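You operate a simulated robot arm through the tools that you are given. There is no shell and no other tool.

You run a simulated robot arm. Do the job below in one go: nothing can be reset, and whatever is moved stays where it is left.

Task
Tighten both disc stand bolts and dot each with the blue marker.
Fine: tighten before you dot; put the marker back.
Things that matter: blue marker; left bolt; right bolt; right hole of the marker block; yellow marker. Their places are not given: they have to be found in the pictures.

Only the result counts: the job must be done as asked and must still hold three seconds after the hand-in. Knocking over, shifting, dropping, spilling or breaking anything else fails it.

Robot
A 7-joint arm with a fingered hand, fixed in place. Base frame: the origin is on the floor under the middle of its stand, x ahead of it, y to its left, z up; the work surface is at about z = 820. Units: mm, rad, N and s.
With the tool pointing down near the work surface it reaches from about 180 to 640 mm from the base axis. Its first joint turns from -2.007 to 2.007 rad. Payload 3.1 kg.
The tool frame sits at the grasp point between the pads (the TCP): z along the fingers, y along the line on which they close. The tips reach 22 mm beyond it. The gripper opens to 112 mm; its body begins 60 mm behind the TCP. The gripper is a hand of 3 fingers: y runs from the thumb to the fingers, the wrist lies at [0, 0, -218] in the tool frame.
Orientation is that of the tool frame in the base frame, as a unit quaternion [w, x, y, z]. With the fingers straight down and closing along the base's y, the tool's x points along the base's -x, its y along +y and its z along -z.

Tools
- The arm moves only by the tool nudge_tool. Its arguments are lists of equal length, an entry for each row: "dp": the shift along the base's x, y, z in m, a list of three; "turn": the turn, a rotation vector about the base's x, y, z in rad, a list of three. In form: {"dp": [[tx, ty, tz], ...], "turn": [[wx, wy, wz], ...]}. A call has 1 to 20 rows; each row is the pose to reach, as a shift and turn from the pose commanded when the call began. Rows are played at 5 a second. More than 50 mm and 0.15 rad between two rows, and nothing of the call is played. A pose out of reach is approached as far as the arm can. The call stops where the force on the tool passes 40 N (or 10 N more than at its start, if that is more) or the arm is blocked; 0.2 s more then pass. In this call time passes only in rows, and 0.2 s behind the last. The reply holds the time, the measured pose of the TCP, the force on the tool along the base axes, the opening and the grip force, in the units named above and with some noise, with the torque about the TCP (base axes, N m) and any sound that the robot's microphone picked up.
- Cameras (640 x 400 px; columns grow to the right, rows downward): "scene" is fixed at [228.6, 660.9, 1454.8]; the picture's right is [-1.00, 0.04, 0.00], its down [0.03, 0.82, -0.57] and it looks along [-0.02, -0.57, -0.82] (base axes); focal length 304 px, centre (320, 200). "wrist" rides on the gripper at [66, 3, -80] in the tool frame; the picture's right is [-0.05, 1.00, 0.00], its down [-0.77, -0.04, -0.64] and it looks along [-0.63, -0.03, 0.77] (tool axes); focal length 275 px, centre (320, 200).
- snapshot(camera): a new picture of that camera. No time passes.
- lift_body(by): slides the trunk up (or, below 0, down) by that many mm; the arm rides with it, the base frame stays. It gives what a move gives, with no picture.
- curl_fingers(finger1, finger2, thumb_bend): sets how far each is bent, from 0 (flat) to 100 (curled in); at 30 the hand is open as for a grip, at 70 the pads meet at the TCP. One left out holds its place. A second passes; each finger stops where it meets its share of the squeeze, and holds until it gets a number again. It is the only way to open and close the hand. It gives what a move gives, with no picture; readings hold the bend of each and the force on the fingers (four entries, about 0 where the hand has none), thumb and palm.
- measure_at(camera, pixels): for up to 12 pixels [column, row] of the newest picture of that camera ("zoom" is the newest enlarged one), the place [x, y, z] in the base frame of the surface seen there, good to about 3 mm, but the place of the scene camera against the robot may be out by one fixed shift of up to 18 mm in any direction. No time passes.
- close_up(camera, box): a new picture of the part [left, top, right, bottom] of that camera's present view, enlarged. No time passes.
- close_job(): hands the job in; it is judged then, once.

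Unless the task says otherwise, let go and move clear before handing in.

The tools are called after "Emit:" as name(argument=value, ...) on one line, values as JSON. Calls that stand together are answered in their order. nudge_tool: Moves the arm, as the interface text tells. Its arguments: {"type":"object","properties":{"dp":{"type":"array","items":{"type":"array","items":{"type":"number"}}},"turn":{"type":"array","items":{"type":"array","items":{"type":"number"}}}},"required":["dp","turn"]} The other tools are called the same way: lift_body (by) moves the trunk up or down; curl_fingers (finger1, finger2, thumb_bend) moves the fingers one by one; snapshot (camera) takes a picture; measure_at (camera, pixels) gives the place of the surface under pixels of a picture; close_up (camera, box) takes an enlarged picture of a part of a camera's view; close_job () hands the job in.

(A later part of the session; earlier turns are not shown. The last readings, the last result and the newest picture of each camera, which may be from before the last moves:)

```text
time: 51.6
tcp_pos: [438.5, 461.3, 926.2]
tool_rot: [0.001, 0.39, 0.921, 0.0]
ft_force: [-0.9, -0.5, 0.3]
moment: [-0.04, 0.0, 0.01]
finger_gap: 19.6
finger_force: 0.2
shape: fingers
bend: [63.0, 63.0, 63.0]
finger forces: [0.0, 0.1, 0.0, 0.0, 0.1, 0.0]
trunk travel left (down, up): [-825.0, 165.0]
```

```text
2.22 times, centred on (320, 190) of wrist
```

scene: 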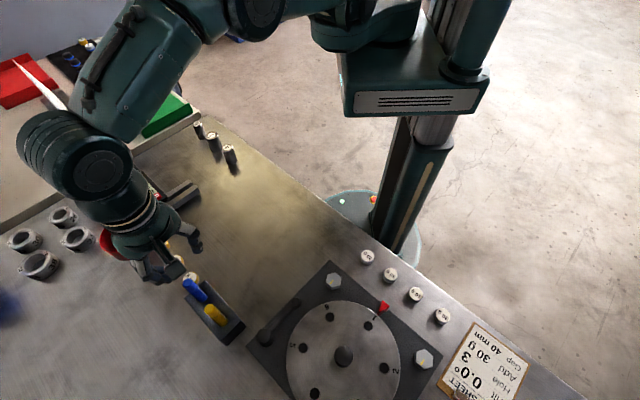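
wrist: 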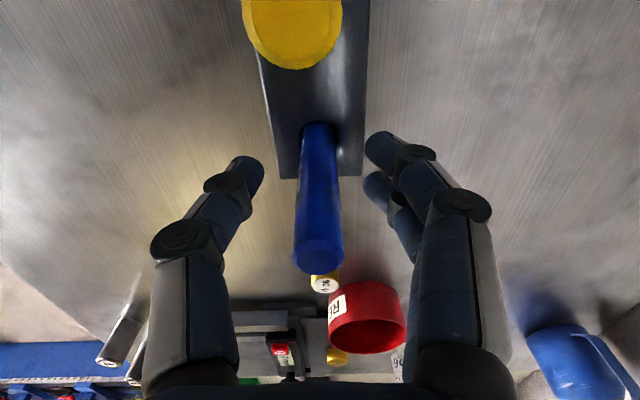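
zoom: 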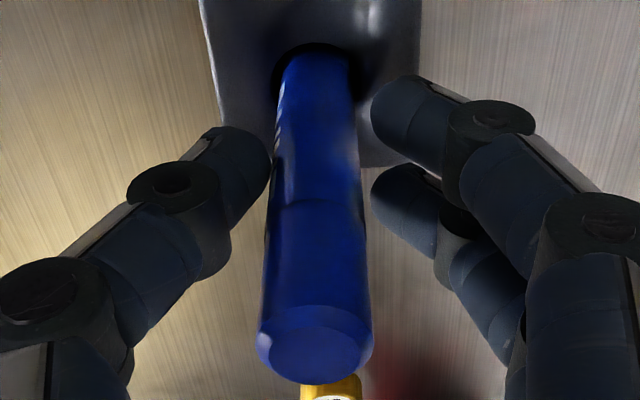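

The gap is 19.6 mm around the roughly 15 mm marker, nearly centred and with no contact yet. I'm closing to grip it firmly.

Emit:
curl_fingers(finger1=75, finger2=75, thumb_bend=75)

Emit:
close_up(camera="wrist", box=[220, 100, 420, 280])

```text
time: 52.6
tcp_pos: [439.9, 460.3, 925.5]
tool_rot: [0.001, 0.39, 0.921, 0.0]
ft_force: [-0.2, -0.6, 0.0]
moment: [-0.02, 0.03, 0.0]
finger_gap: 5.7
finger_force: 11.2
shape: fingers
bend: [73.0, 71.0, 68.0]
finger forces: [4.2, 7.6, 0.0, 0.0, 10.7, 0.0]
trunk travel left (down, up): [-825.0, 165.0]
```

```text
2.22 times, centred on (320, 190) of wrist
```

zoom: 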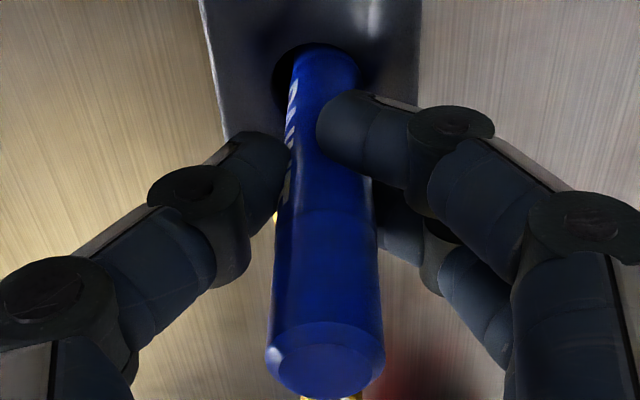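

The marker is held with about 11 N and seats evenly between the thumb and both fingers. I'll firm the grip a little and then lift slowly out of the hole.

Emit:
curl_fingers(finger1=80, finger2=80, thumb_bend=78)

Emit:
close_up(camera="wrist", box=[220, 100, 420, 280])

```text
time: 53.6
tcp_pos: [438.7, 462.0, 926.3]
tool_rot: [0.0, 0.39, 0.921, 0.0]
ft_force: [-2.0, -1.4, -0.5]
moment: [-0.1, 0.09, 0.02]
finger_gap: 3.9
finger_force: 17.7
shape: fingers
bend: [77.0, 74.0, 69.0]
finger forces: [8.9, 11.2, 0.1, 0.0, 15.9, 0.0]
trunk travel left (down, up): [-825.0, 165.0]
```

```text
2.22 times, centred on (320, 190) of wrist
```

zoom: 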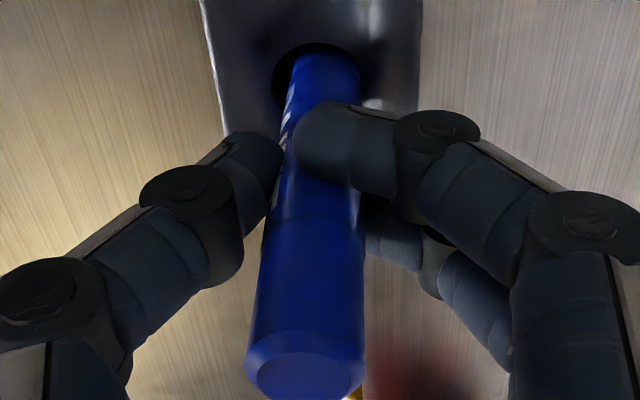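

With the firmer squeeze the marker's top leaned toward the thumb (pixel [305, 370] versus [325, 345] before). I'll rebalance with more thumb and slightly less finger to stand it upright again.

Emit:
curl_fingers(finger1=76, finger2=76, thumb_bend=80)

Emit:
close_up(camera="wrist", box=[220, 100, 420, 280])

```text
time: 54.6
tcp_pos: [439.7, 460.6, 926.6]
tool_rot: [0.001, 0.39, 0.921, 0.002]
ft_force: [-0.7, -1.2, -0.4]
moment: [0.0, -0.03, 0.0]
finger_gap: 3.7
finger_force: 15.3
shape: fingers
bend: [75.0, 73.0, 69.0]
finger forces: [7.9, 10.4, 0.1, 0.0, 13.4, 0.0]
trunk travel left (down, up): [-825.0, 165.0]
```

```text
2.22 times, centred on (320, 190) of wrist
```

zoom: 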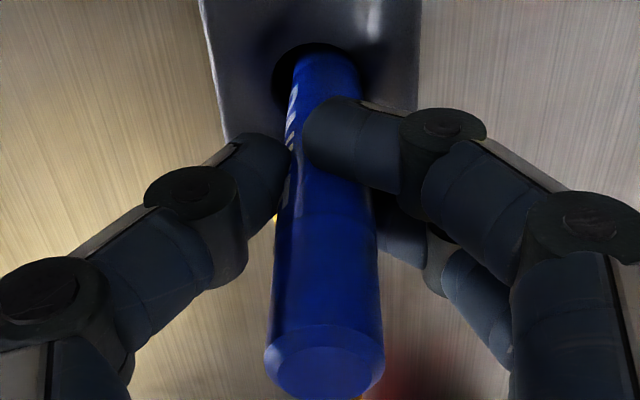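

The marker is upright again (top at [325, 365], base at [325, 75]) with a grip of about 15 N. I'm lifting slowly out of the hole.

Emit:
nudge_tool(dp=[[0, 0, 0.003], [0, 0, 0.008], [0, 0, 0.014], [0, 0, 0.02]], turn=[[0, 0, 0], [0, 0, 0], [0, 0, 0], [0, 0, 0]])

Emit:
snapshot(camera="wrist")

Emit:
close_up(camera="scene", box=[130, 220, 260, 350])

```text
time: 55.6
tcp_pos: [438.9, 460.3, 945.6]
tool_rot: [0.0, 0.39, 0.921, 0.0]
ft_force: [-1.0, 0.3, 0.2]
moment: [-0.02, 0.03, 0.04]
finger_gap: 3.7
finger_force: 15.6
shape: fingers
bend: [75.0, 73.0, 69.0]
finger forces: [7.8, 10.3, 0.1, 0.0, 13.3, 0.0]
trunk travel left (down, up): [-825.0, 165.0]
```

```text
taken
```

wrist: 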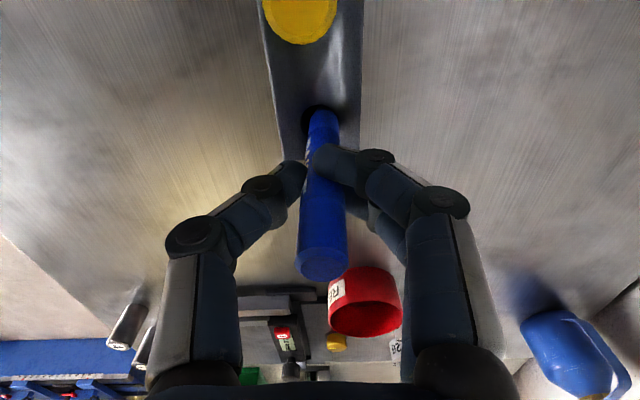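

```text
3.08 times, centred on (195, 285) of scene
```

zoom: 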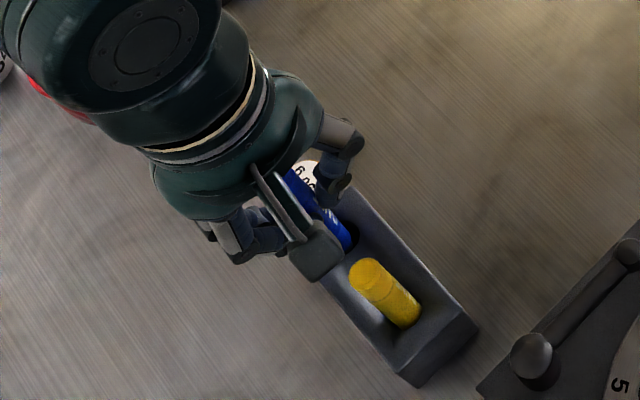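

The marker is coming up with the hand and the block and the yellow marker stay put. I'll continue lifting until the tip is well clear, then look at the tip.

Emit:
nudge_tool(dp=[[0, 0, 0.012], [0, 0, 0.025], [0, 0, 0.04], [0, 0, 0.06], [0, 0, 0.08], [0, 0, 0.1]], turn=[[0, 0, 0], [0, 0, 0], [0, 0, 0], [0, 0, 0], [0, 0, 0], [0, 0, 0]])

Emit:
snapshot(camera="wrist")

Emit:
close_up(camera="wrist", box=[220, 60, 420, 280])

Emit:
close_up(camera="scene", box=[120, 200, 260, 350])

```text
time: 57.0
tcp_pos: [438.9, 461.9, 1045.9]
tool_rot: [0.0, 0.39, 0.921, -0.001]
ft_force: [0.5, 0.1, -1.1]
moment: [0.0, 0.01, -0.01]
finger_gap: 3.6
finger_force: 15.5
shape: fingers
bend: [75.0, 73.0, 69.0]
finger forces: [7.4, 10.4, 0.0, 0.1, 13.1, 0.1]
trunk travel left (down, up): [-825.0, 165.0]
```

```text
taken
```

wrist: 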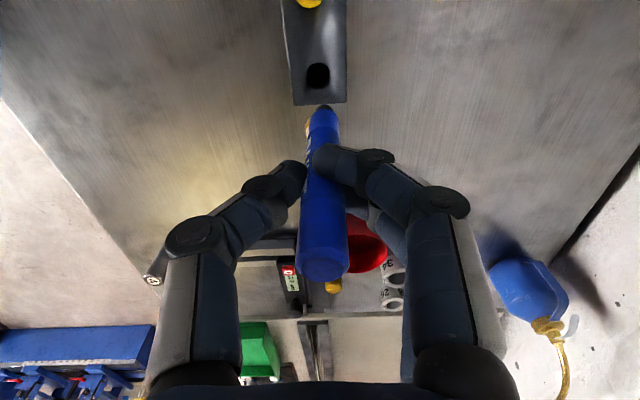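

```text
1.82 times, centred on (320, 170) of wrist
```

zoom: 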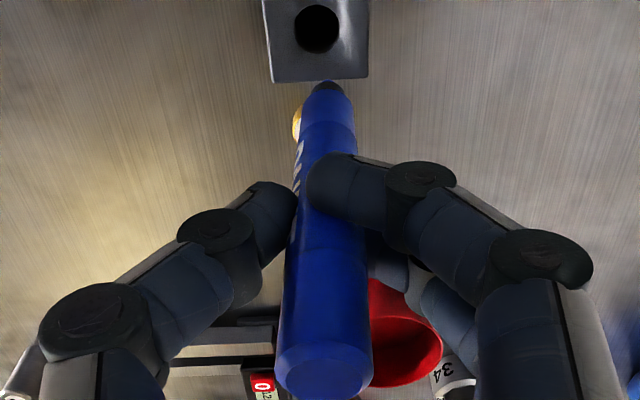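

```text
2.67 times, centred on (190, 275) of scene
```

zoom: 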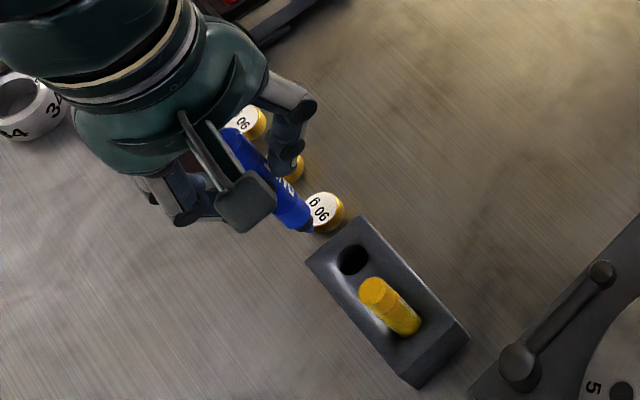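

The marker is out, with its dark tip visible at about pixel [324, 107]. I'll measure the tip and the empty hole so I know the tip's offset from the tool and where to return it.

Emit:
measure_at(camera="wrist", pixels=[[324, 108], [323, 112], [324, 120], [324, 130], [323, 265], [321, 200], [317, 75], [305, 66], [330, 66], [318, 66], [318, 90], [294, 103]])

Emit:
close_up(camera="wrist", box=[280, 40, 360, 140])

Emit:
close_up(camera="scene", box=[190, 240, 260, 300])

```text
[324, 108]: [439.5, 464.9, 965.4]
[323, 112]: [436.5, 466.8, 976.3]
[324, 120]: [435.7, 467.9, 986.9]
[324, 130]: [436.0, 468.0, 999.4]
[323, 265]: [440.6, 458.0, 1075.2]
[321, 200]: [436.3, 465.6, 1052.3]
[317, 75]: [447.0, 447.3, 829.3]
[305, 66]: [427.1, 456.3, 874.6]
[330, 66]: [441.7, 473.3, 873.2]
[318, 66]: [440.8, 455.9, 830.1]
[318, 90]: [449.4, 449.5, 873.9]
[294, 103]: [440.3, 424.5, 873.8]
```

```text
4.00 times, centred on (320, 90) of wrist
```

zoom: 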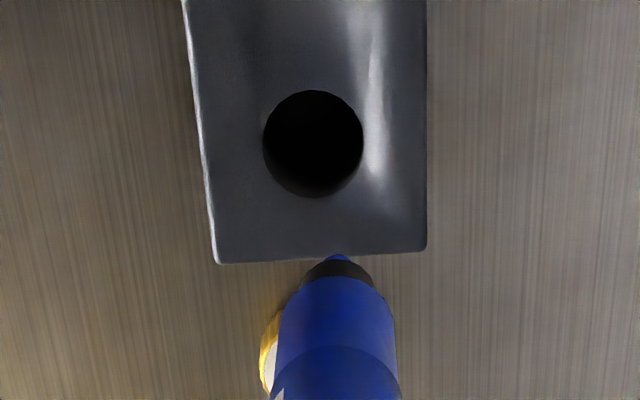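

```text
6.67 times, centred on (225, 270) of scene
```

zoom: 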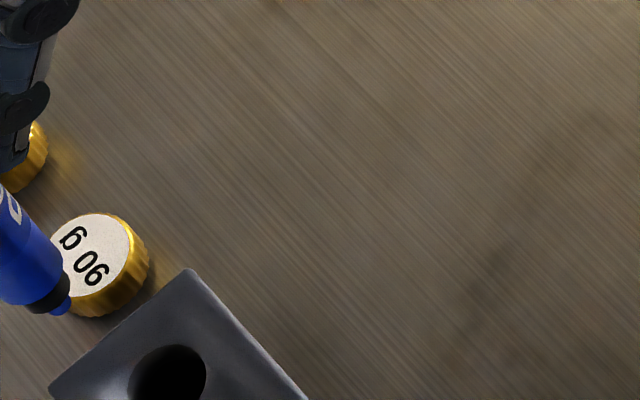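

The nib shows at pixel [324, 104], roughly 90–96 mm below the tool point and about 3 mm to its +x side. I'm carrying the marker at this hand angle to above bolt 1, staying high over everything.

Emit:
nudge_tool(dp=[[-0.03, -0.004, 0.005], [-0.068, -0.009, 0.005], [-0.106, -0.014, 0.005], [-0.144, -0.019, 0.002], [-0.182, -0.025, -0.01], [-0.22, -0.03, -0.022], [-0.25, -0.034, -0.032], [-0.2602, -0.0352, -0.036]], turn=[[0, 0, 0], [0, 0, 0], [0, 0, 0], [0, 0, 0], [0, 0, 0], [0, 0, 0], [0, 0, 0], [0, 0, 0]])

Emit:
snapshot(camera="wrist")

Emit:
snapshot(camera="scene")

Emit:
close_up(camera="wrist", box=[260, 20, 400, 140])

```text
time: 58.8
tcp_pos: [178.4, 426.3, 1009.4]
tool_rot: [0.0, 0.39, 0.921, 0.0]
ft_force: [1.0, 0.2, -0.9]
moment: [-0.01, -0.01, -0.01]
finger_gap: 3.1
finger_force: 15.1
shape: fingers
bend: [75.0, 72.0, 70.0]
finger forces: [7.2, 10.8, 0.0, 0.0, 12.9, 0.0]
trunk travel left (down, up): [-825.0, 165.0]
```

```text
taken
```

wrist: 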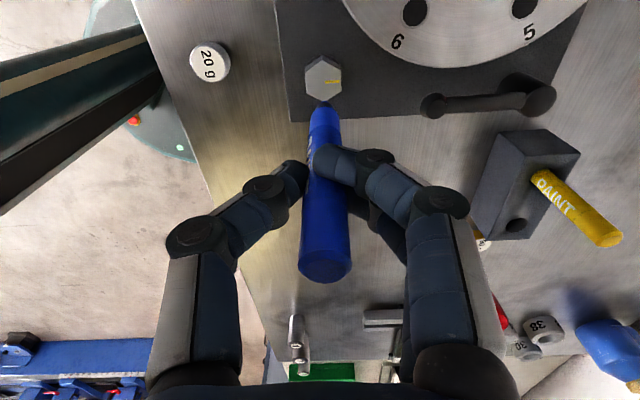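

```text
taken
```

scene: 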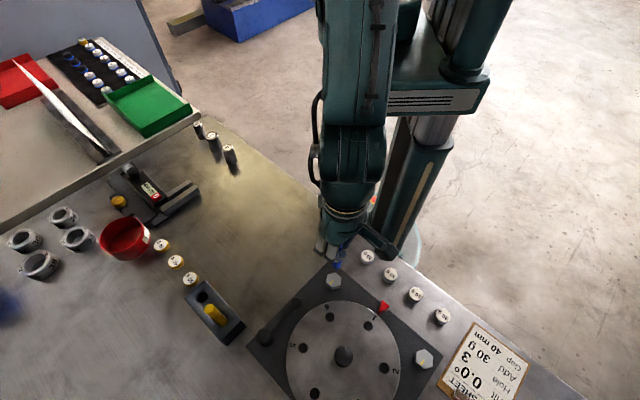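

```text
3.33 times, centred on (330, 80) of wrist
```

zoom: 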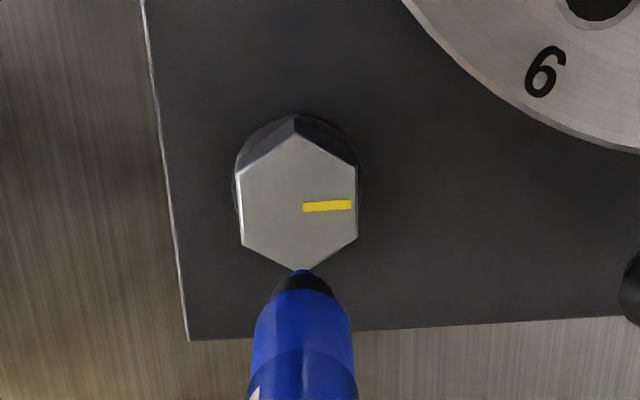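

The nib appears at about pixel [325, 101] and the bolt centre at about [323, 82]. I'll measure points along the marker and around the bolt to pin the nib offset before lowering.

Emit:
measure_at(camera="wrist", pixels=[[325, 103], [325, 105], [325, 108], [325, 115], [325, 125], [325, 140], [326, 190], [326, 220], [326, 245], [326, 265], [323, 82], [323, 92]])

Emit:
close_up(camera="scene", box=[310, 235, 360, 295])

Emit:
close_up(camera="wrist", box=[280, 90, 370, 290])

```text
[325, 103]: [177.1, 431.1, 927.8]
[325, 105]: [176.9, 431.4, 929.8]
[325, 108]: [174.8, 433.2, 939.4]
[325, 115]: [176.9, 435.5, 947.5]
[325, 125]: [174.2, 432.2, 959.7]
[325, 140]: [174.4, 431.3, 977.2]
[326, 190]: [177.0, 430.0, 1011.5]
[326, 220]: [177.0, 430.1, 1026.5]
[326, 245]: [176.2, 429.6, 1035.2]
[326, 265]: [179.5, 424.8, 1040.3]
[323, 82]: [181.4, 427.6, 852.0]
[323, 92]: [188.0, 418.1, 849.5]
```

```text
6.67 times, centred on (335, 265) of scene
```

zoom: 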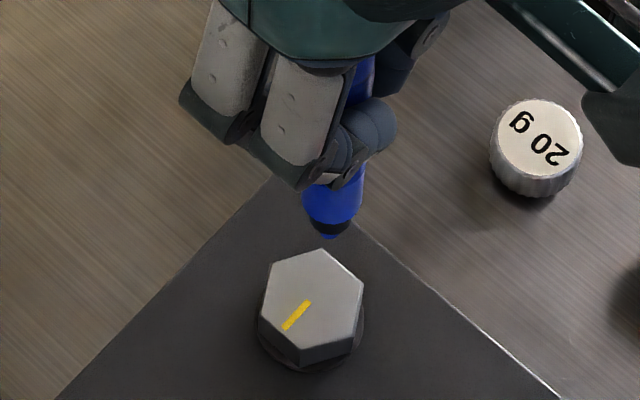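

```text
2.00 times, centred on (325, 190) of wrist
```

zoom: 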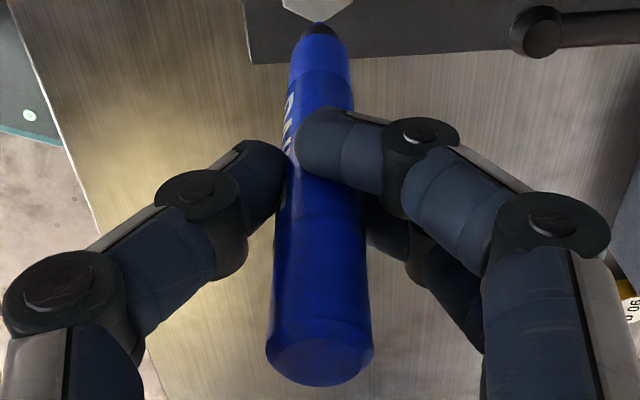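

Combining the wrist and scene sightlines puts the nib at about (179.5, 431.3, 916), about 93 mm below the tool and 5.8 mm off the bolt centre in y. I'll correct sideways and lower 45 mm, then check again.

Emit:
nudge_tool(dp=[[0.0024, -0.0058, 0], [0.0024, -0.0058, -0.02], [0.0024, -0.0058, -0.035], [0.0024, -0.0058, -0.045]], turn=[[0, 0, 0], [0, 0, 0], [0, 0, 0], [0, 0, 0]])

Emit:
close_up(camera="wrist", box=[260, 40, 400, 160])

Emit:
close_up(camera="scene", box=[310, 240, 360, 300])

```text
time: 59.8
tcp_pos: [182.0, 419.1, 963.8]
tool_rot: [0.0, 0.39, 0.921, 0.0]
ft_force: [0.1, 0.4, 0.8]
moment: [0.01, 0.0, -0.01]
finger_gap: 2.7
finger_force: 14.9
shape: fingers
bend: [75.0, 72.0, 70.0]
finger forces: [7.1, 10.9, 0.1, 0.1, 12.7, 0.0]
trunk travel left (down, up): [-825.0, 165.0]
```

```text
3.33 times, centred on (330, 100) of wrist
```

zoom: 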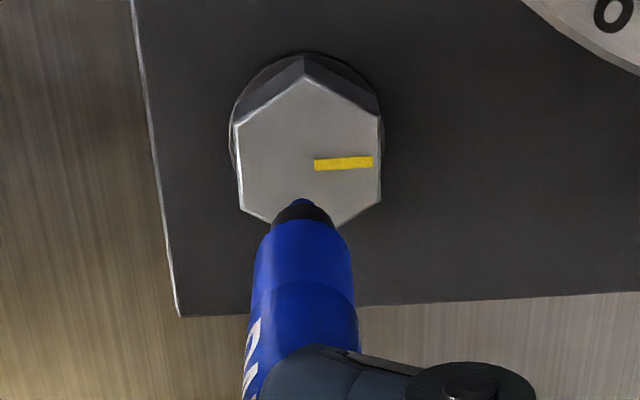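

```text
6.67 times, centred on (335, 270) of scene
```

zoom: 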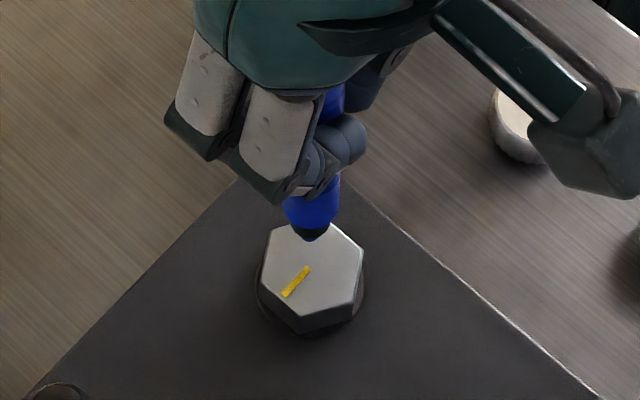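

The nib is now nearly over the bolt centre (within about 1 mm) and roughly 20 mm above it. I'll trim the position and lower 14 mm, checking force and picture.

Emit:
nudge_tool(dp=[[0.0003, 0.0011, -0.005], [0.0003, 0.0011, -0.01], [0.0003, 0.0011, -0.014]], turn=[[0, 0, 0], [0, 0, 0], [0, 0, 0]])

Emit:
close_up(camera="wrist", box=[260, 40, 400, 160])

Emit:
close_up(camera="scene", box=[315, 255, 355, 303])

```text
time: 60.6
tcp_pos: [181.2, 421.5, 951.1]
tool_rot: [-0.001, 0.39, 0.921, 0.0]
ft_force: [-0.8, -0.3, -0.6]
moment: [-0.01, -0.02, -0.02]
finger_gap: 2.5
finger_force: 15.4
shape: fingers
bend: [75.0, 72.0, 70.0]
finger forces: [6.8, 11.1, 0.0, 0.0, 12.7, 0.1]
trunk travel left (down, up): [-825.0, 165.0]
```

```text
3.33 times, centred on (330, 100) of wrist
```

zoom: 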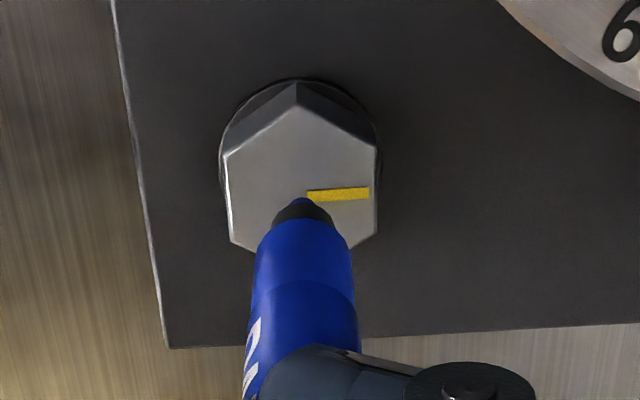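

```text
8.33 times, centred on (335, 279) of scene
```

zoom: 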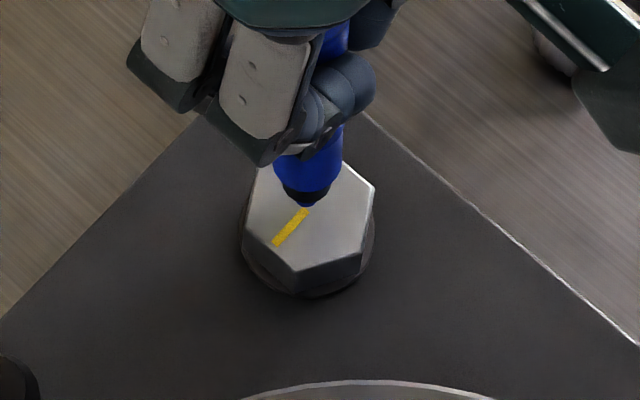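

Both pictures show the nib just above the centre of the bolt, at the inner end of the stripe. I'll lower in small steps and watch for contact force.

Emit:
nudge_tool(dp=[[0, 0, -0.001], [0, 0, -0.002], [0, 0, -0.003], [0, 0, -0.004]], turn=[[0, 0, 0], [0, 0, 0], [0, 0, 0], [0, 0, 0]])

Emit:
close_up(camera="scene", box=[315, 255, 355, 303])

```text
time: 61.6
tcp_pos: [182.7, 421.3, 947.5]
tool_rot: [0.0, 0.39, 0.921, 0.0]
ft_force: [0.6, 0.5, -0.5]
moment: [0.0, -0.02, -0.02]
finger_gap: 2.7
finger_force: 15.2
shape: fingers
bend: [75.0, 72.0, 70.0]
finger forces: [6.9, 11.2, 0.1, 0.1, 12.7, 0.0]
trunk travel left (down, up): [-825.0, 165.0]
```

```text
8.33 times, centred on (335, 279) of scene
```

zoom: 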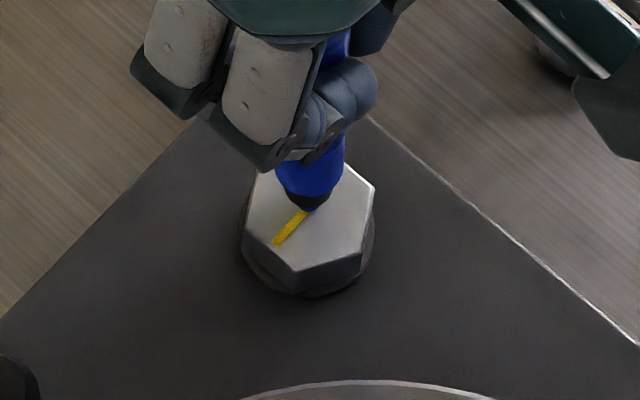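

No contact yet (fz about -0.5) and the nib is just above the centre. I'll continue down in half-millimetre rows.

Emit:
nudge_tool(dp=[[0, 0, -0.0005], [0, 0, -0.001], [0, 0, -0.0015], [0, 0, -0.002]], turn=[[0, 0, 0], [0, 0, 0], [0, 0, 0], [0, 0, 0]])

Emit:
close_up(camera="scene", box=[315, 255, 355, 303])

```text
time: 62.6
tcp_pos: [181.5, 421.6, 945.3]
tool_rot: [-0.001, 0.39, 0.921, 0.0]
ft_force: [0.8, -0.5, 4.3]
moment: [0.03, -0.01, -0.02]
finger_gap: 2.3
finger_force: 15.8
shape: fingers
bend: [75.0, 72.0, 71.0]
finger forces: [7.1, 11.5, 0.0, 0.1, 13.5, 0.0]
trunk travel left (down, up): [-825.0, 165.0]
```

```text
8.33 times, centred on (335, 279) of scene
```

zoom: 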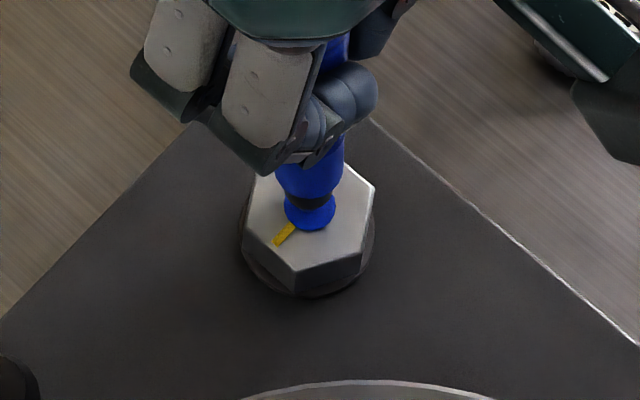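

Contact registered at 4.3 N and a blue dot has appeared on the bolt head at [310, 212]. I'm lifting straight off.

Emit:
nudge_tool(dp=[[0, 0, 0.004], [0, 0, 0.015], [0, 0, 0.035], [0, 0, 0.065]], turn=[[0, 0, 0], [0, 0, 0], [0, 0, 0], [0, 0, 0]])

Emit:
close_up(camera="scene", box=[310, 240, 370, 310])

Emit:
snapshot(camera="wrist")

```text
time: 63.6
tcp_pos: [182.3, 418.5, 1010.7]
tool_rot: [0.0, 0.39, 0.921, -0.001]
ft_force: [-0.6, 0.3, 0.4]
moment: [0.02, -0.03, 0.0]
finger_gap: 1.9
finger_force: 14.9
shape: fingers
bend: [75.0, 72.0, 71.0]
finger forces: [6.3, 11.4, 0.0, 0.0, 12.5, 0.0]
trunk travel left (down, up): [-825.0, 165.0]
```

```text
5.71 times, centred on (340, 275) of scene
```

zoom: 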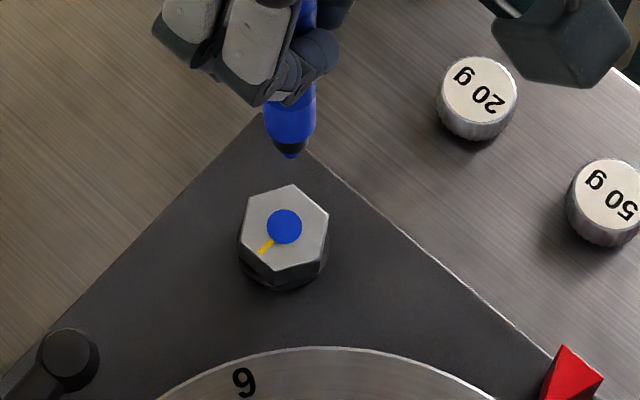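

```text
taken
```

wrist: 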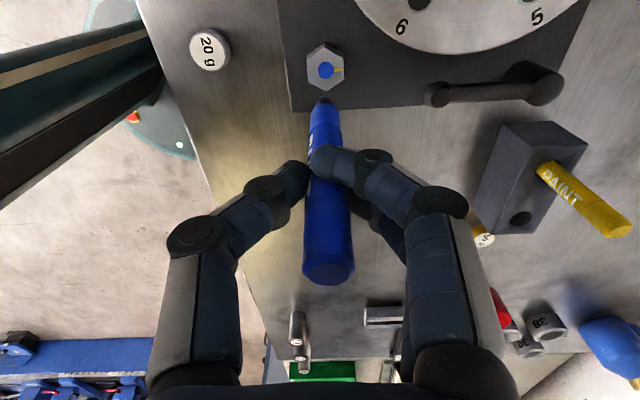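

Bolt 1 carries a clean blue dot at its centre, and the marker is still held firmly. Using that contact as calibration, I'm carrying the marker over bolt 2 with the tool aimed at about (29.3, 574.3).

Emit:
nudge_tool(dp=[[-0.025, 0.0256, 0], [-0.0507, 0.0512, 0], [-0.0761, 0.0768, 0], [-0.1015, 0.1023, 0], [-0.1268, 0.1279, 0], [-0.145, 0.1463, -0.008], [-0.1522, 0.1535, -0.02]], turn=[[0, 0, 0], [0, 0, 0], [0, 0, 0], [0, 0, 0], [0, 0, 0], [0, 0, 0], [0, 0, 0]])

Emit:
snapshot(camera="wrist")

Emit:
close_up(camera="wrist", box=[260, 40, 400, 160])

Emit:
close_up(camera="scene", box=[395, 320, 455, 390])

```text
time: 65.2
tcp_pos: [27.6, 574.5, 990.6]
tool_rot: [0.0, 0.39, 0.921, 0.0]
ft_force: [0.3, -0.6, -0.8]
moment: [-0.01, -0.02, -0.02]
finger_gap: 1.0
finger_force: 14.5
shape: fingers
bend: [75.0, 72.0, 71.0]
finger forces: [5.5, 11.5, 0.0, 0.1, 12.3, 0.0]
trunk travel left (down, up): [-825.0, 165.0]
```

```text
taken
```

wrist: 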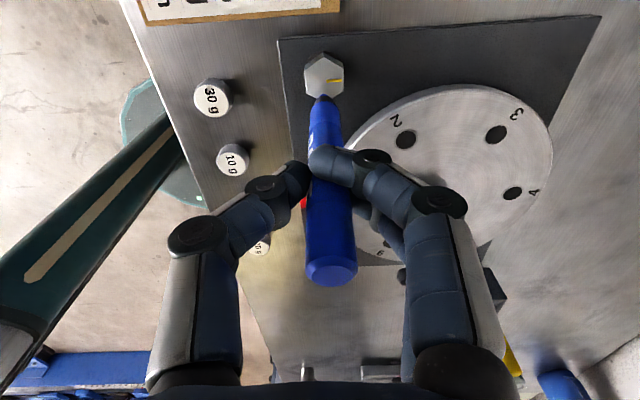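

```text
3.33 times, centred on (330, 100) of wrist
```

zoom: 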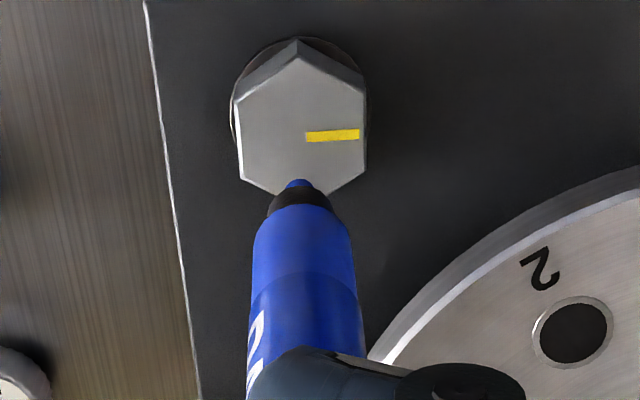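

```text
5.71 times, centred on (425, 355) of scene
```

zoom: 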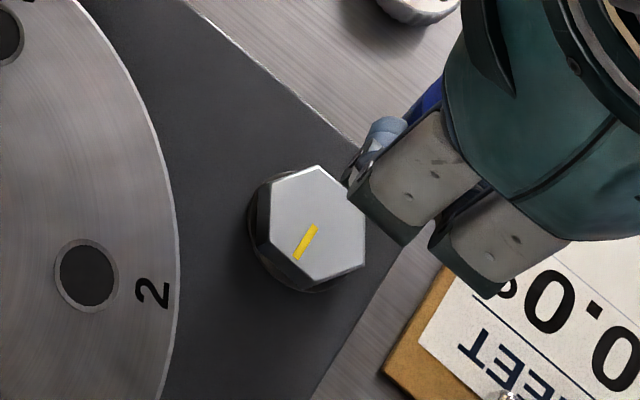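

The nib has crept to pixel [323, 94] as the marker slowly tilts in the grip, and it's about (4, -3) mm off bolt 2's centre. I'll correct and lower promptly to just above the head.

Emit:
nudge_tool(dp=[[0.0042, -0.0033, -0.01], [0.0042, -0.0033, -0.025], [0.0042, -0.0033, -0.035]], turn=[[0, 0, 0], [0, 0, 0], [0, 0, 0]])

Emit:
close_up(camera="wrist", box=[260, 40, 400, 160])

Emit:
close_up(camera="scene", box=[395, 320, 455, 390])

Emit:
snapshot(camera="wrist")

```text
time: 66.0
tcp_pos: [34.2, 571.7, 955.7]
tool_rot: [0.0, 0.389, 0.921, 0.0]
ft_force: [0.1, -0.2, -0.2]
moment: [0.02, -0.02, -0.01]
finger_gap: 1.0
finger_force: 14.1
shape: fingers
bend: [75.0, 72.0, 71.0]
finger forces: [5.4, 11.4, 0.0, 0.1, 12.3, 0.1]
trunk travel left (down, up): [-825.0, 165.0]
```

```text
3.33 times, centred on (330, 100) of wrist
```

zoom: 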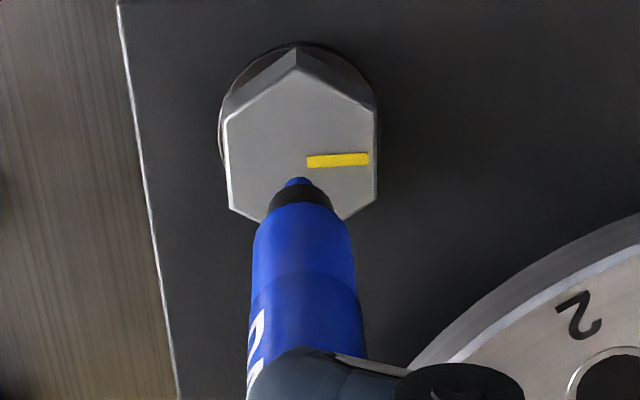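

```text
5.71 times, centred on (425, 355) of scene
```

zoom: 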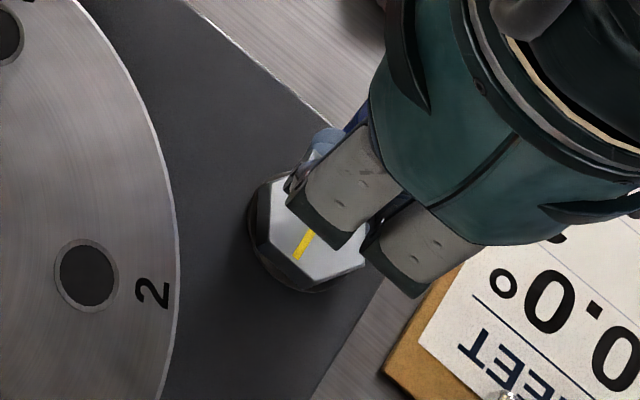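

```text
taken
```

wrist: 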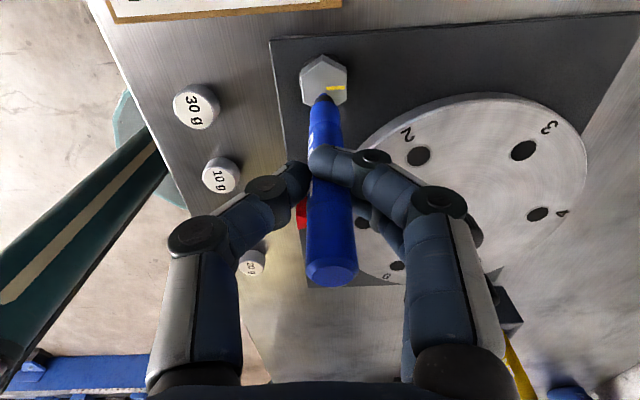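

The grip has steadied and the nib now lines up with bolt 2's centre within about 0.5 mm. I'm lowering the last centimetre, the final part in fine steps.

Emit:
nudge_tool(dp=[[0, 0, -0.003], [0, 0, -0.006], [0, 0, -0.0075]], turn=[[0, 0, 0], [0, 0, 0], [0, 0, 0]])

Emit:
close_up(camera="wrist", box=[260, 40, 400, 160])

```text
time: 66.8
tcp_pos: [33.5, 571.6, 946.6]
tool_rot: [0.0, 0.39, 0.921, 0.0]
ft_force: [0.3, 0.6, -0.1]
moment: [0.02, 0.01, -0.02]
finger_gap: 0.9
finger_force: 13.9
shape: fingers
bend: [75.0, 72.0, 71.0]
finger forces: [5.4, 11.4, 0.0, 0.1, 12.2, 0.0]
trunk travel left (down, up): [-825.0, 165.0]
```

```text
3.33 times, centred on (330, 100) of wrist
```

zoom: 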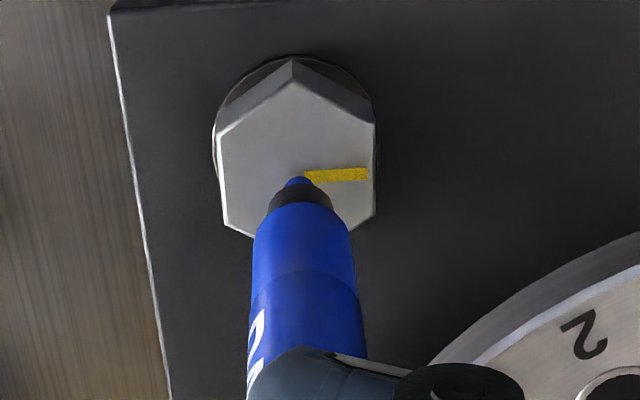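

The nib is right over the stripe's inner end at the bolt centre ([298, 178] in the zoom), and there's no contact yet. I'll continue in half-millimetre steps.

Emit:
nudge_tool(dp=[[0, 0, -0.0006], [0, 0, -0.0012], [0, 0, -0.0018], [0, 0, -0.0024]], turn=[[0, 0, 0], [0, 0, 0], [0, 0, 0], [0, 0, 0]])

Emit:
close_up(camera="wrist", box=[260, 40, 400, 160])

```text
time: 67.8
tcp_pos: [33.9, 571.4, 945.2]
tool_rot: [0.001, 0.39, 0.921, -0.001]
ft_force: [0.1, 0.4, -0.1]
moment: [-0.03, -0.02, 0.02]
finger_gap: 0.7
finger_force: 14.7
shape: fingers
bend: [75.0, 72.0, 71.0]
finger forces: [5.5, 11.4, 0.0, 0.0, 12.3, 0.0]
trunk travel left (down, up): [-825.0, 165.0]
```

```text
3.33 times, centred on (330, 100) of wrist
```

zoom: 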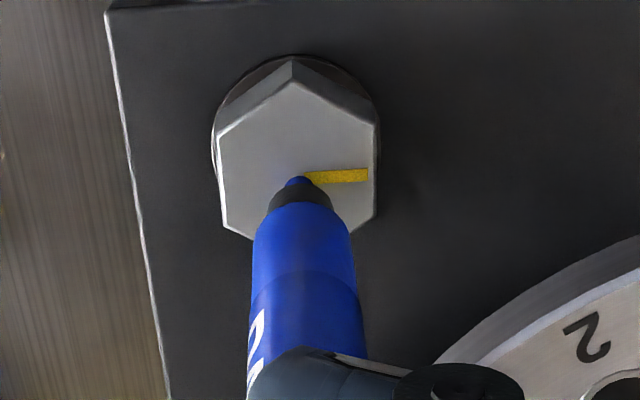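

There's still no contact (fz about 0), so I'll go a little lower in the same fine steps.

Emit:
nudge_tool(dp=[[0, 0, -0.0005], [0, 0, -0.001], [0, 0, -0.0015]], turn=[[0, 0, 0], [0, 0, 0], [0, 0, 0]])

Emit:
close_up(camera="wrist", box=[260, 40, 400, 160])

```text
time: 68.6
tcp_pos: [33.6, 570.8, 944.7]
tool_rot: [0.0, 0.39, 0.921, 0.002]
ft_force: [0.5, -0.7, 6.1]
moment: [0.02, -0.04, 0.02]
finger_gap: 0.0
finger_force: 15.8
shape: fingers
bend: [75.0, 72.0, 72.0]
finger forces: [6.1, 12.5, 0.1, 0.1, 12.9, 0.0]
trunk travel left (down, up): [-825.0, 165.0]
```

```text
3.33 times, centred on (330, 100) of wrist
```

zoom: 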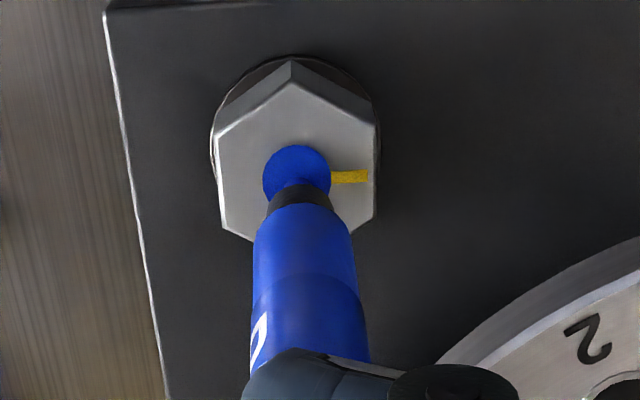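

Contact was made at 6.1 N and a blue dot is now on bolt 2. I'm lifting straight off.

Emit:
nudge_tool(dp=[[0, 0, 0.003], [0, 0, 0.012], [0, 0, 0.03], [0, 0, 0.06], [0, 0, 0.1]], turn=[[0, 0, 0], [0, 0, 0], [0, 0, 0], [0, 0, 0], [0, 0, 0]])

Emit:
snapshot(camera="wrist")

Emit:
snapshot(camera="scene")

Emit:
close_up(camera="wrist", box=[220, 60, 420, 290])

```text
time: 69.8
tcp_pos: [32.7, 569.3, 1045.7]
tool_rot: [0.0, 0.39, 0.921, 0.001]
ft_force: [-0.3, -0.3, -0.9]
moment: [0.0, 0.01, -0.03]
finger_gap: 0.0
finger_force: 14.6
shape: fingers
bend: [75.0, 72.0, 72.0]
finger forces: [5.7, 12.1, 0.1, 0.1, 12.0, 0.0]
trunk travel left (down, up): [-825.0, 165.0]
```

```text
taken
```

wrist: 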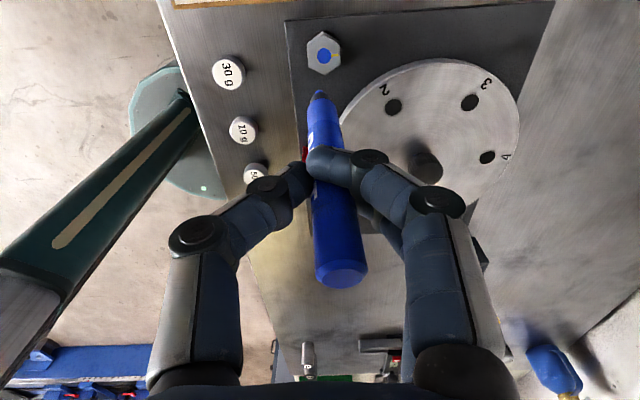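

```text
taken
```

scene: 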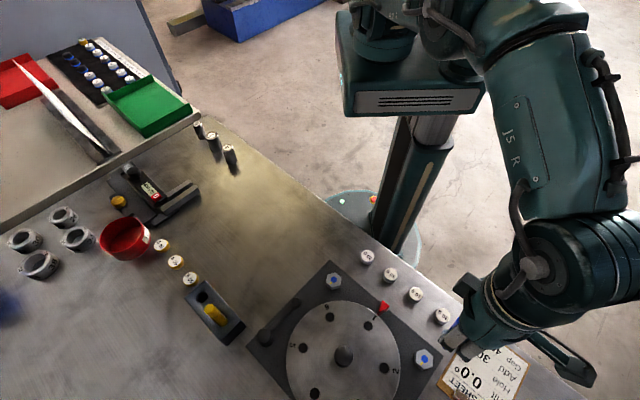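

```text
1.74 times, centred on (320, 175) of wrist
```

zoom: 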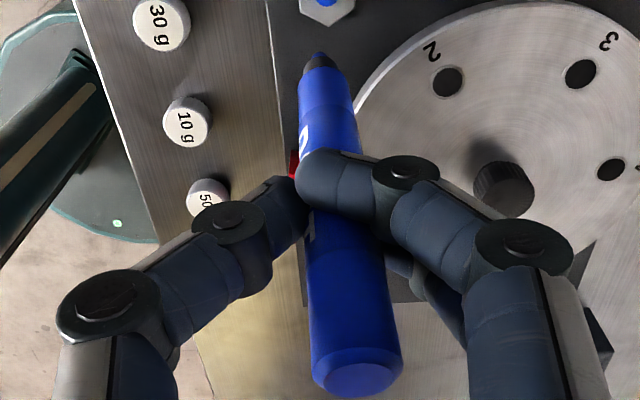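

Both bolts carry a clean blue dot (scene [334, 281] and [424, 358]). The marker has tilted about 10° in the grip (nib at [319, 92], top at [342, 278]), so I'll carry it back high and smoothly, then tilt the hand to bring it upright before inserting.

Emit:
nudge_tool(dp=[[0, 0, 0.015], [0.01, -0.003, 0.035], [0.035, -0.01, 0.046], [0.065, -0.018, 0.046], [0.097, -0.027, 0.046], [0.13, -0.036, 0.046], [0.163, -0.046, 0.046], [0.196, -0.055, 0.046], [0.229, -0.064, 0.046], [0.262, -0.073, 0.046], [0.295, -0.083, 0.046], [0.327, -0.092, 0.046], [0.355, -0.1, 0.046], [0.38, -0.106, 0.046], [0.393, -0.11, 0.046], [0.399, -0.1116, 0.046]], turn=[[0, 0, 0], [0, 0, 0], [0, 0, 0], [0, 0, 0], [0, 0, 0], [0, 0, 0], [0, 0, 0], [0, 0, 0], [0, 0, 0], [0, 0, 0], [0, 0, 0], [0, 0, 0], [0, 0, 0], [0, 0, 0], [0, 0, 0], [0, 0, 0]])

Emit:
snapshot(camera="wrist")

Emit:
close_up(camera="wrist", box=[220, 30, 420, 290])

Emit:
close_up(camera="scene", box=[120, 190, 270, 350])

```text
time: 73.2
tcp_pos: [431.4, 458.9, 1090.2]
tool_rot: [0.001, 0.389, 0.921, 0.001]
ft_force: [0.5, -0.3, -0.2]
moment: [0.01, 0.04, -0.02]
finger_gap: 0.1
finger_force: 14.2
shape: fingers
bend: [75.0, 72.0, 72.0]
finger forces: [5.5, 11.9, 0.1, 0.0, 11.9, 0.0]
trunk travel left (down, up): [-825.0, 165.0]
```

```text
taken
```

wrist: 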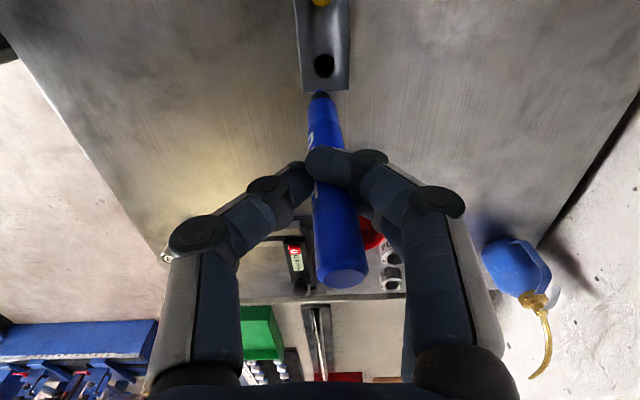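

```text
1.54 times, centred on (320, 160) of wrist
```

zoom: 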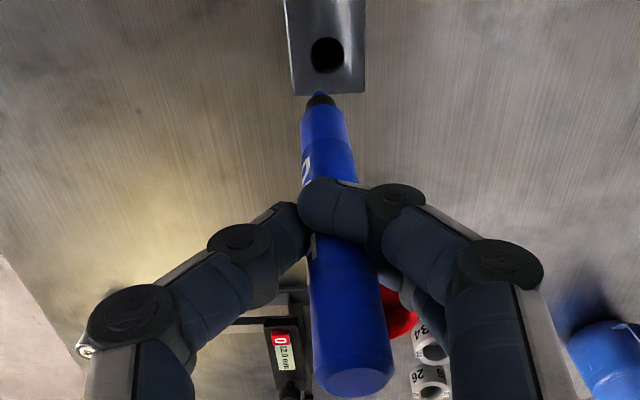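

```text
2.50 times, centred on (195, 270) of scene
```

zoom: 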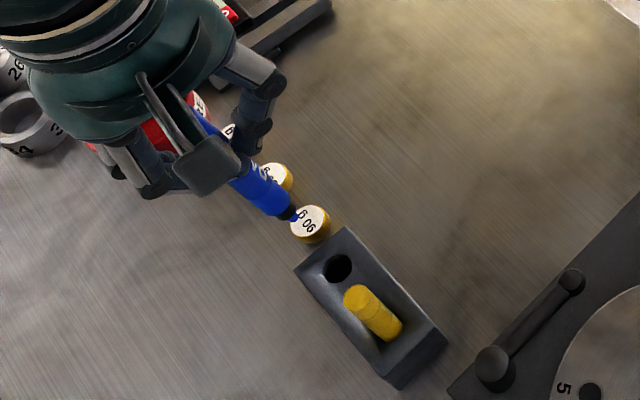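

The grip is steady (same bends) and the nib is at about pixel [319, 91]. I'll measure points along the marker to get its tilt, plus the hole.

Emit:
measure_at(camera="wrist", pixels=[[319, 93], [320, 97], [321, 104], [323, 115], [325, 130], [327, 142], [334, 200], [337, 225], [340, 250], [343, 276], [324, 64], [324, 80]])

Emit:
close_up(camera="wrist", box=[270, 30, 380, 150])

Emit:
close_up(camera="wrist", box=[280, 180, 400, 300])

```text
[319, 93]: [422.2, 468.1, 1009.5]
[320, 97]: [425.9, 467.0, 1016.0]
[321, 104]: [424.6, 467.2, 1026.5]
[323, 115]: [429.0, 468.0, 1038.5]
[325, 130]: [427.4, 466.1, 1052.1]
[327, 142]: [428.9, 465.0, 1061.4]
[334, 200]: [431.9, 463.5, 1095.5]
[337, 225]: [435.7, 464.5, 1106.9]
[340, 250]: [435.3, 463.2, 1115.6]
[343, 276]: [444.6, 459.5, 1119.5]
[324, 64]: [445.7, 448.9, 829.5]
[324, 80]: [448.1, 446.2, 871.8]
```

```text
3.33 times, centred on (325, 90) of wrist
```

zoom: 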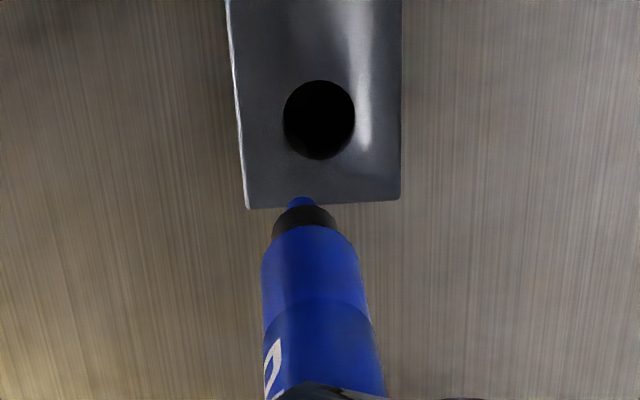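

```text
3.33 times, centred on (340, 240) of wrist
```

zoom: 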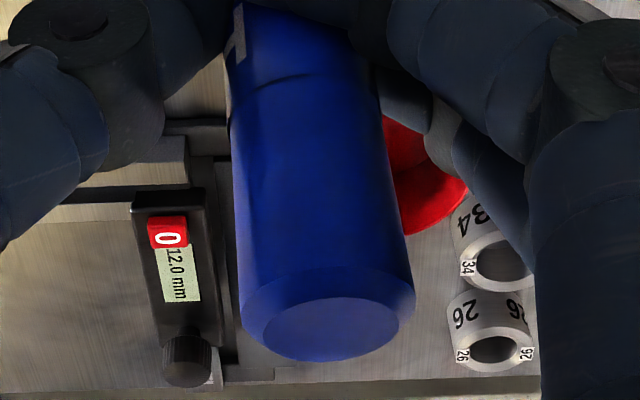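

The marker leans about 9° with its nib displaced toward (-x, +y), and the hole centre is again about (440.9, 458.6). I'll tilt the hand by (-0.066, -0.142, 0) rad to stand the marker upright and shift so the nib is above the hole, then check.

Emit:
nudge_tool(dp=[[0.0006, -0.0006, 0], [0.0013, -0.0012, 0], [0.0019, -0.00175, 0], [0.0019, -0.00175, 0]], turn=[[-0.022, -0.047, 0], [-0.044, -0.095, 0], [-0.066, -0.142, 0], [-0.066, -0.142, 0]])

Emit:
snapshot(camera="wrist")

Emit:
close_up(camera="wrist", box=[270, 30, 380, 150])

Emit:
close_up(camera="scene", box=[120, 190, 270, 350])

```text
time: 74.2
tcp_pos: [434.8, 457.7, 1089.8]
tool_rot: [0.079, 0.388, 0.918, -0.003]
ft_force: [-0.7, -0.7, 0.7]
moment: [-0.02, -0.03, -0.01]
finger_gap: 0.1
finger_force: 13.9
shape: fingers
bend: [75.0, 72.0, 72.0]
finger forces: [5.0, 11.8, 0.0, 0.0, 11.8, 0.0]
trunk travel left (down, up): [-825.0, 165.0]
```

```text
taken
```

wrist: 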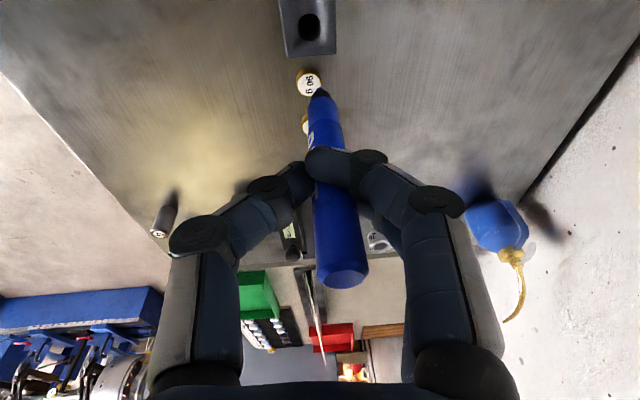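

```text
3.33 times, centred on (325, 90) of wrist
```

zoom: 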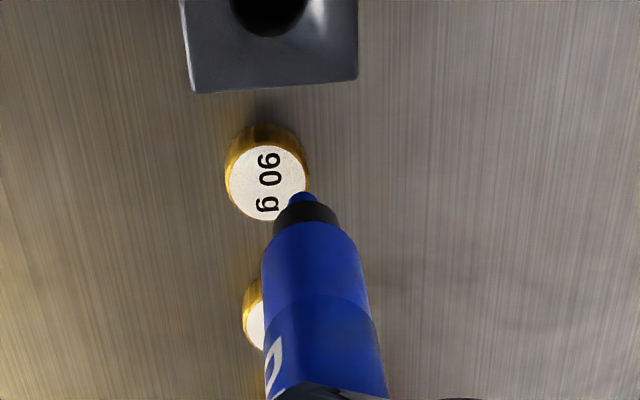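

```text
2.50 times, centred on (195, 270) of scene
```

zoom: 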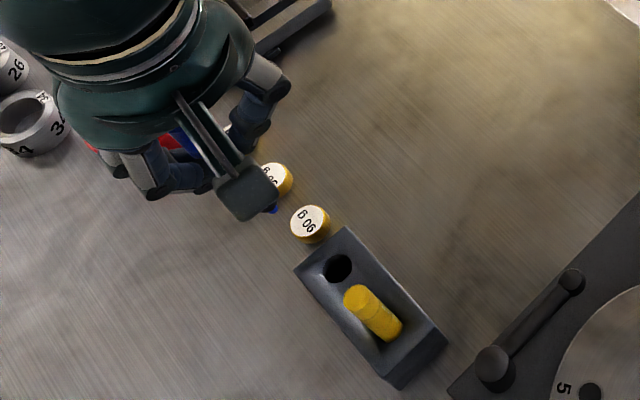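

The marker's line now points at the vertical vanishing point, so the sideways tilt is corrected. I'll measure points along it to verify the fore-aft tilt and the nib position over the hole.

Emit:
measure_at(camera="wrist", pixels=[[319, 91], [320, 95], [321, 104], [323, 115], [325, 130], [327, 142], [334, 200], [337, 225], [340, 250], [343, 276], [309, 27], [320, 45]])

```text
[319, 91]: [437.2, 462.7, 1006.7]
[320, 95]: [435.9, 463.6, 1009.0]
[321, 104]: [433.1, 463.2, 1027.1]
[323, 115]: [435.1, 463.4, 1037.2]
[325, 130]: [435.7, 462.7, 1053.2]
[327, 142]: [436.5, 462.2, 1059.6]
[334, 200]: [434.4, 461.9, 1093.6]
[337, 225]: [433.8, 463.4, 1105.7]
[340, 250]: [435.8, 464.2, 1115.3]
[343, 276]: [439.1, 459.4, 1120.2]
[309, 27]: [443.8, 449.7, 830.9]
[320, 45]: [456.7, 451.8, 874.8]
```

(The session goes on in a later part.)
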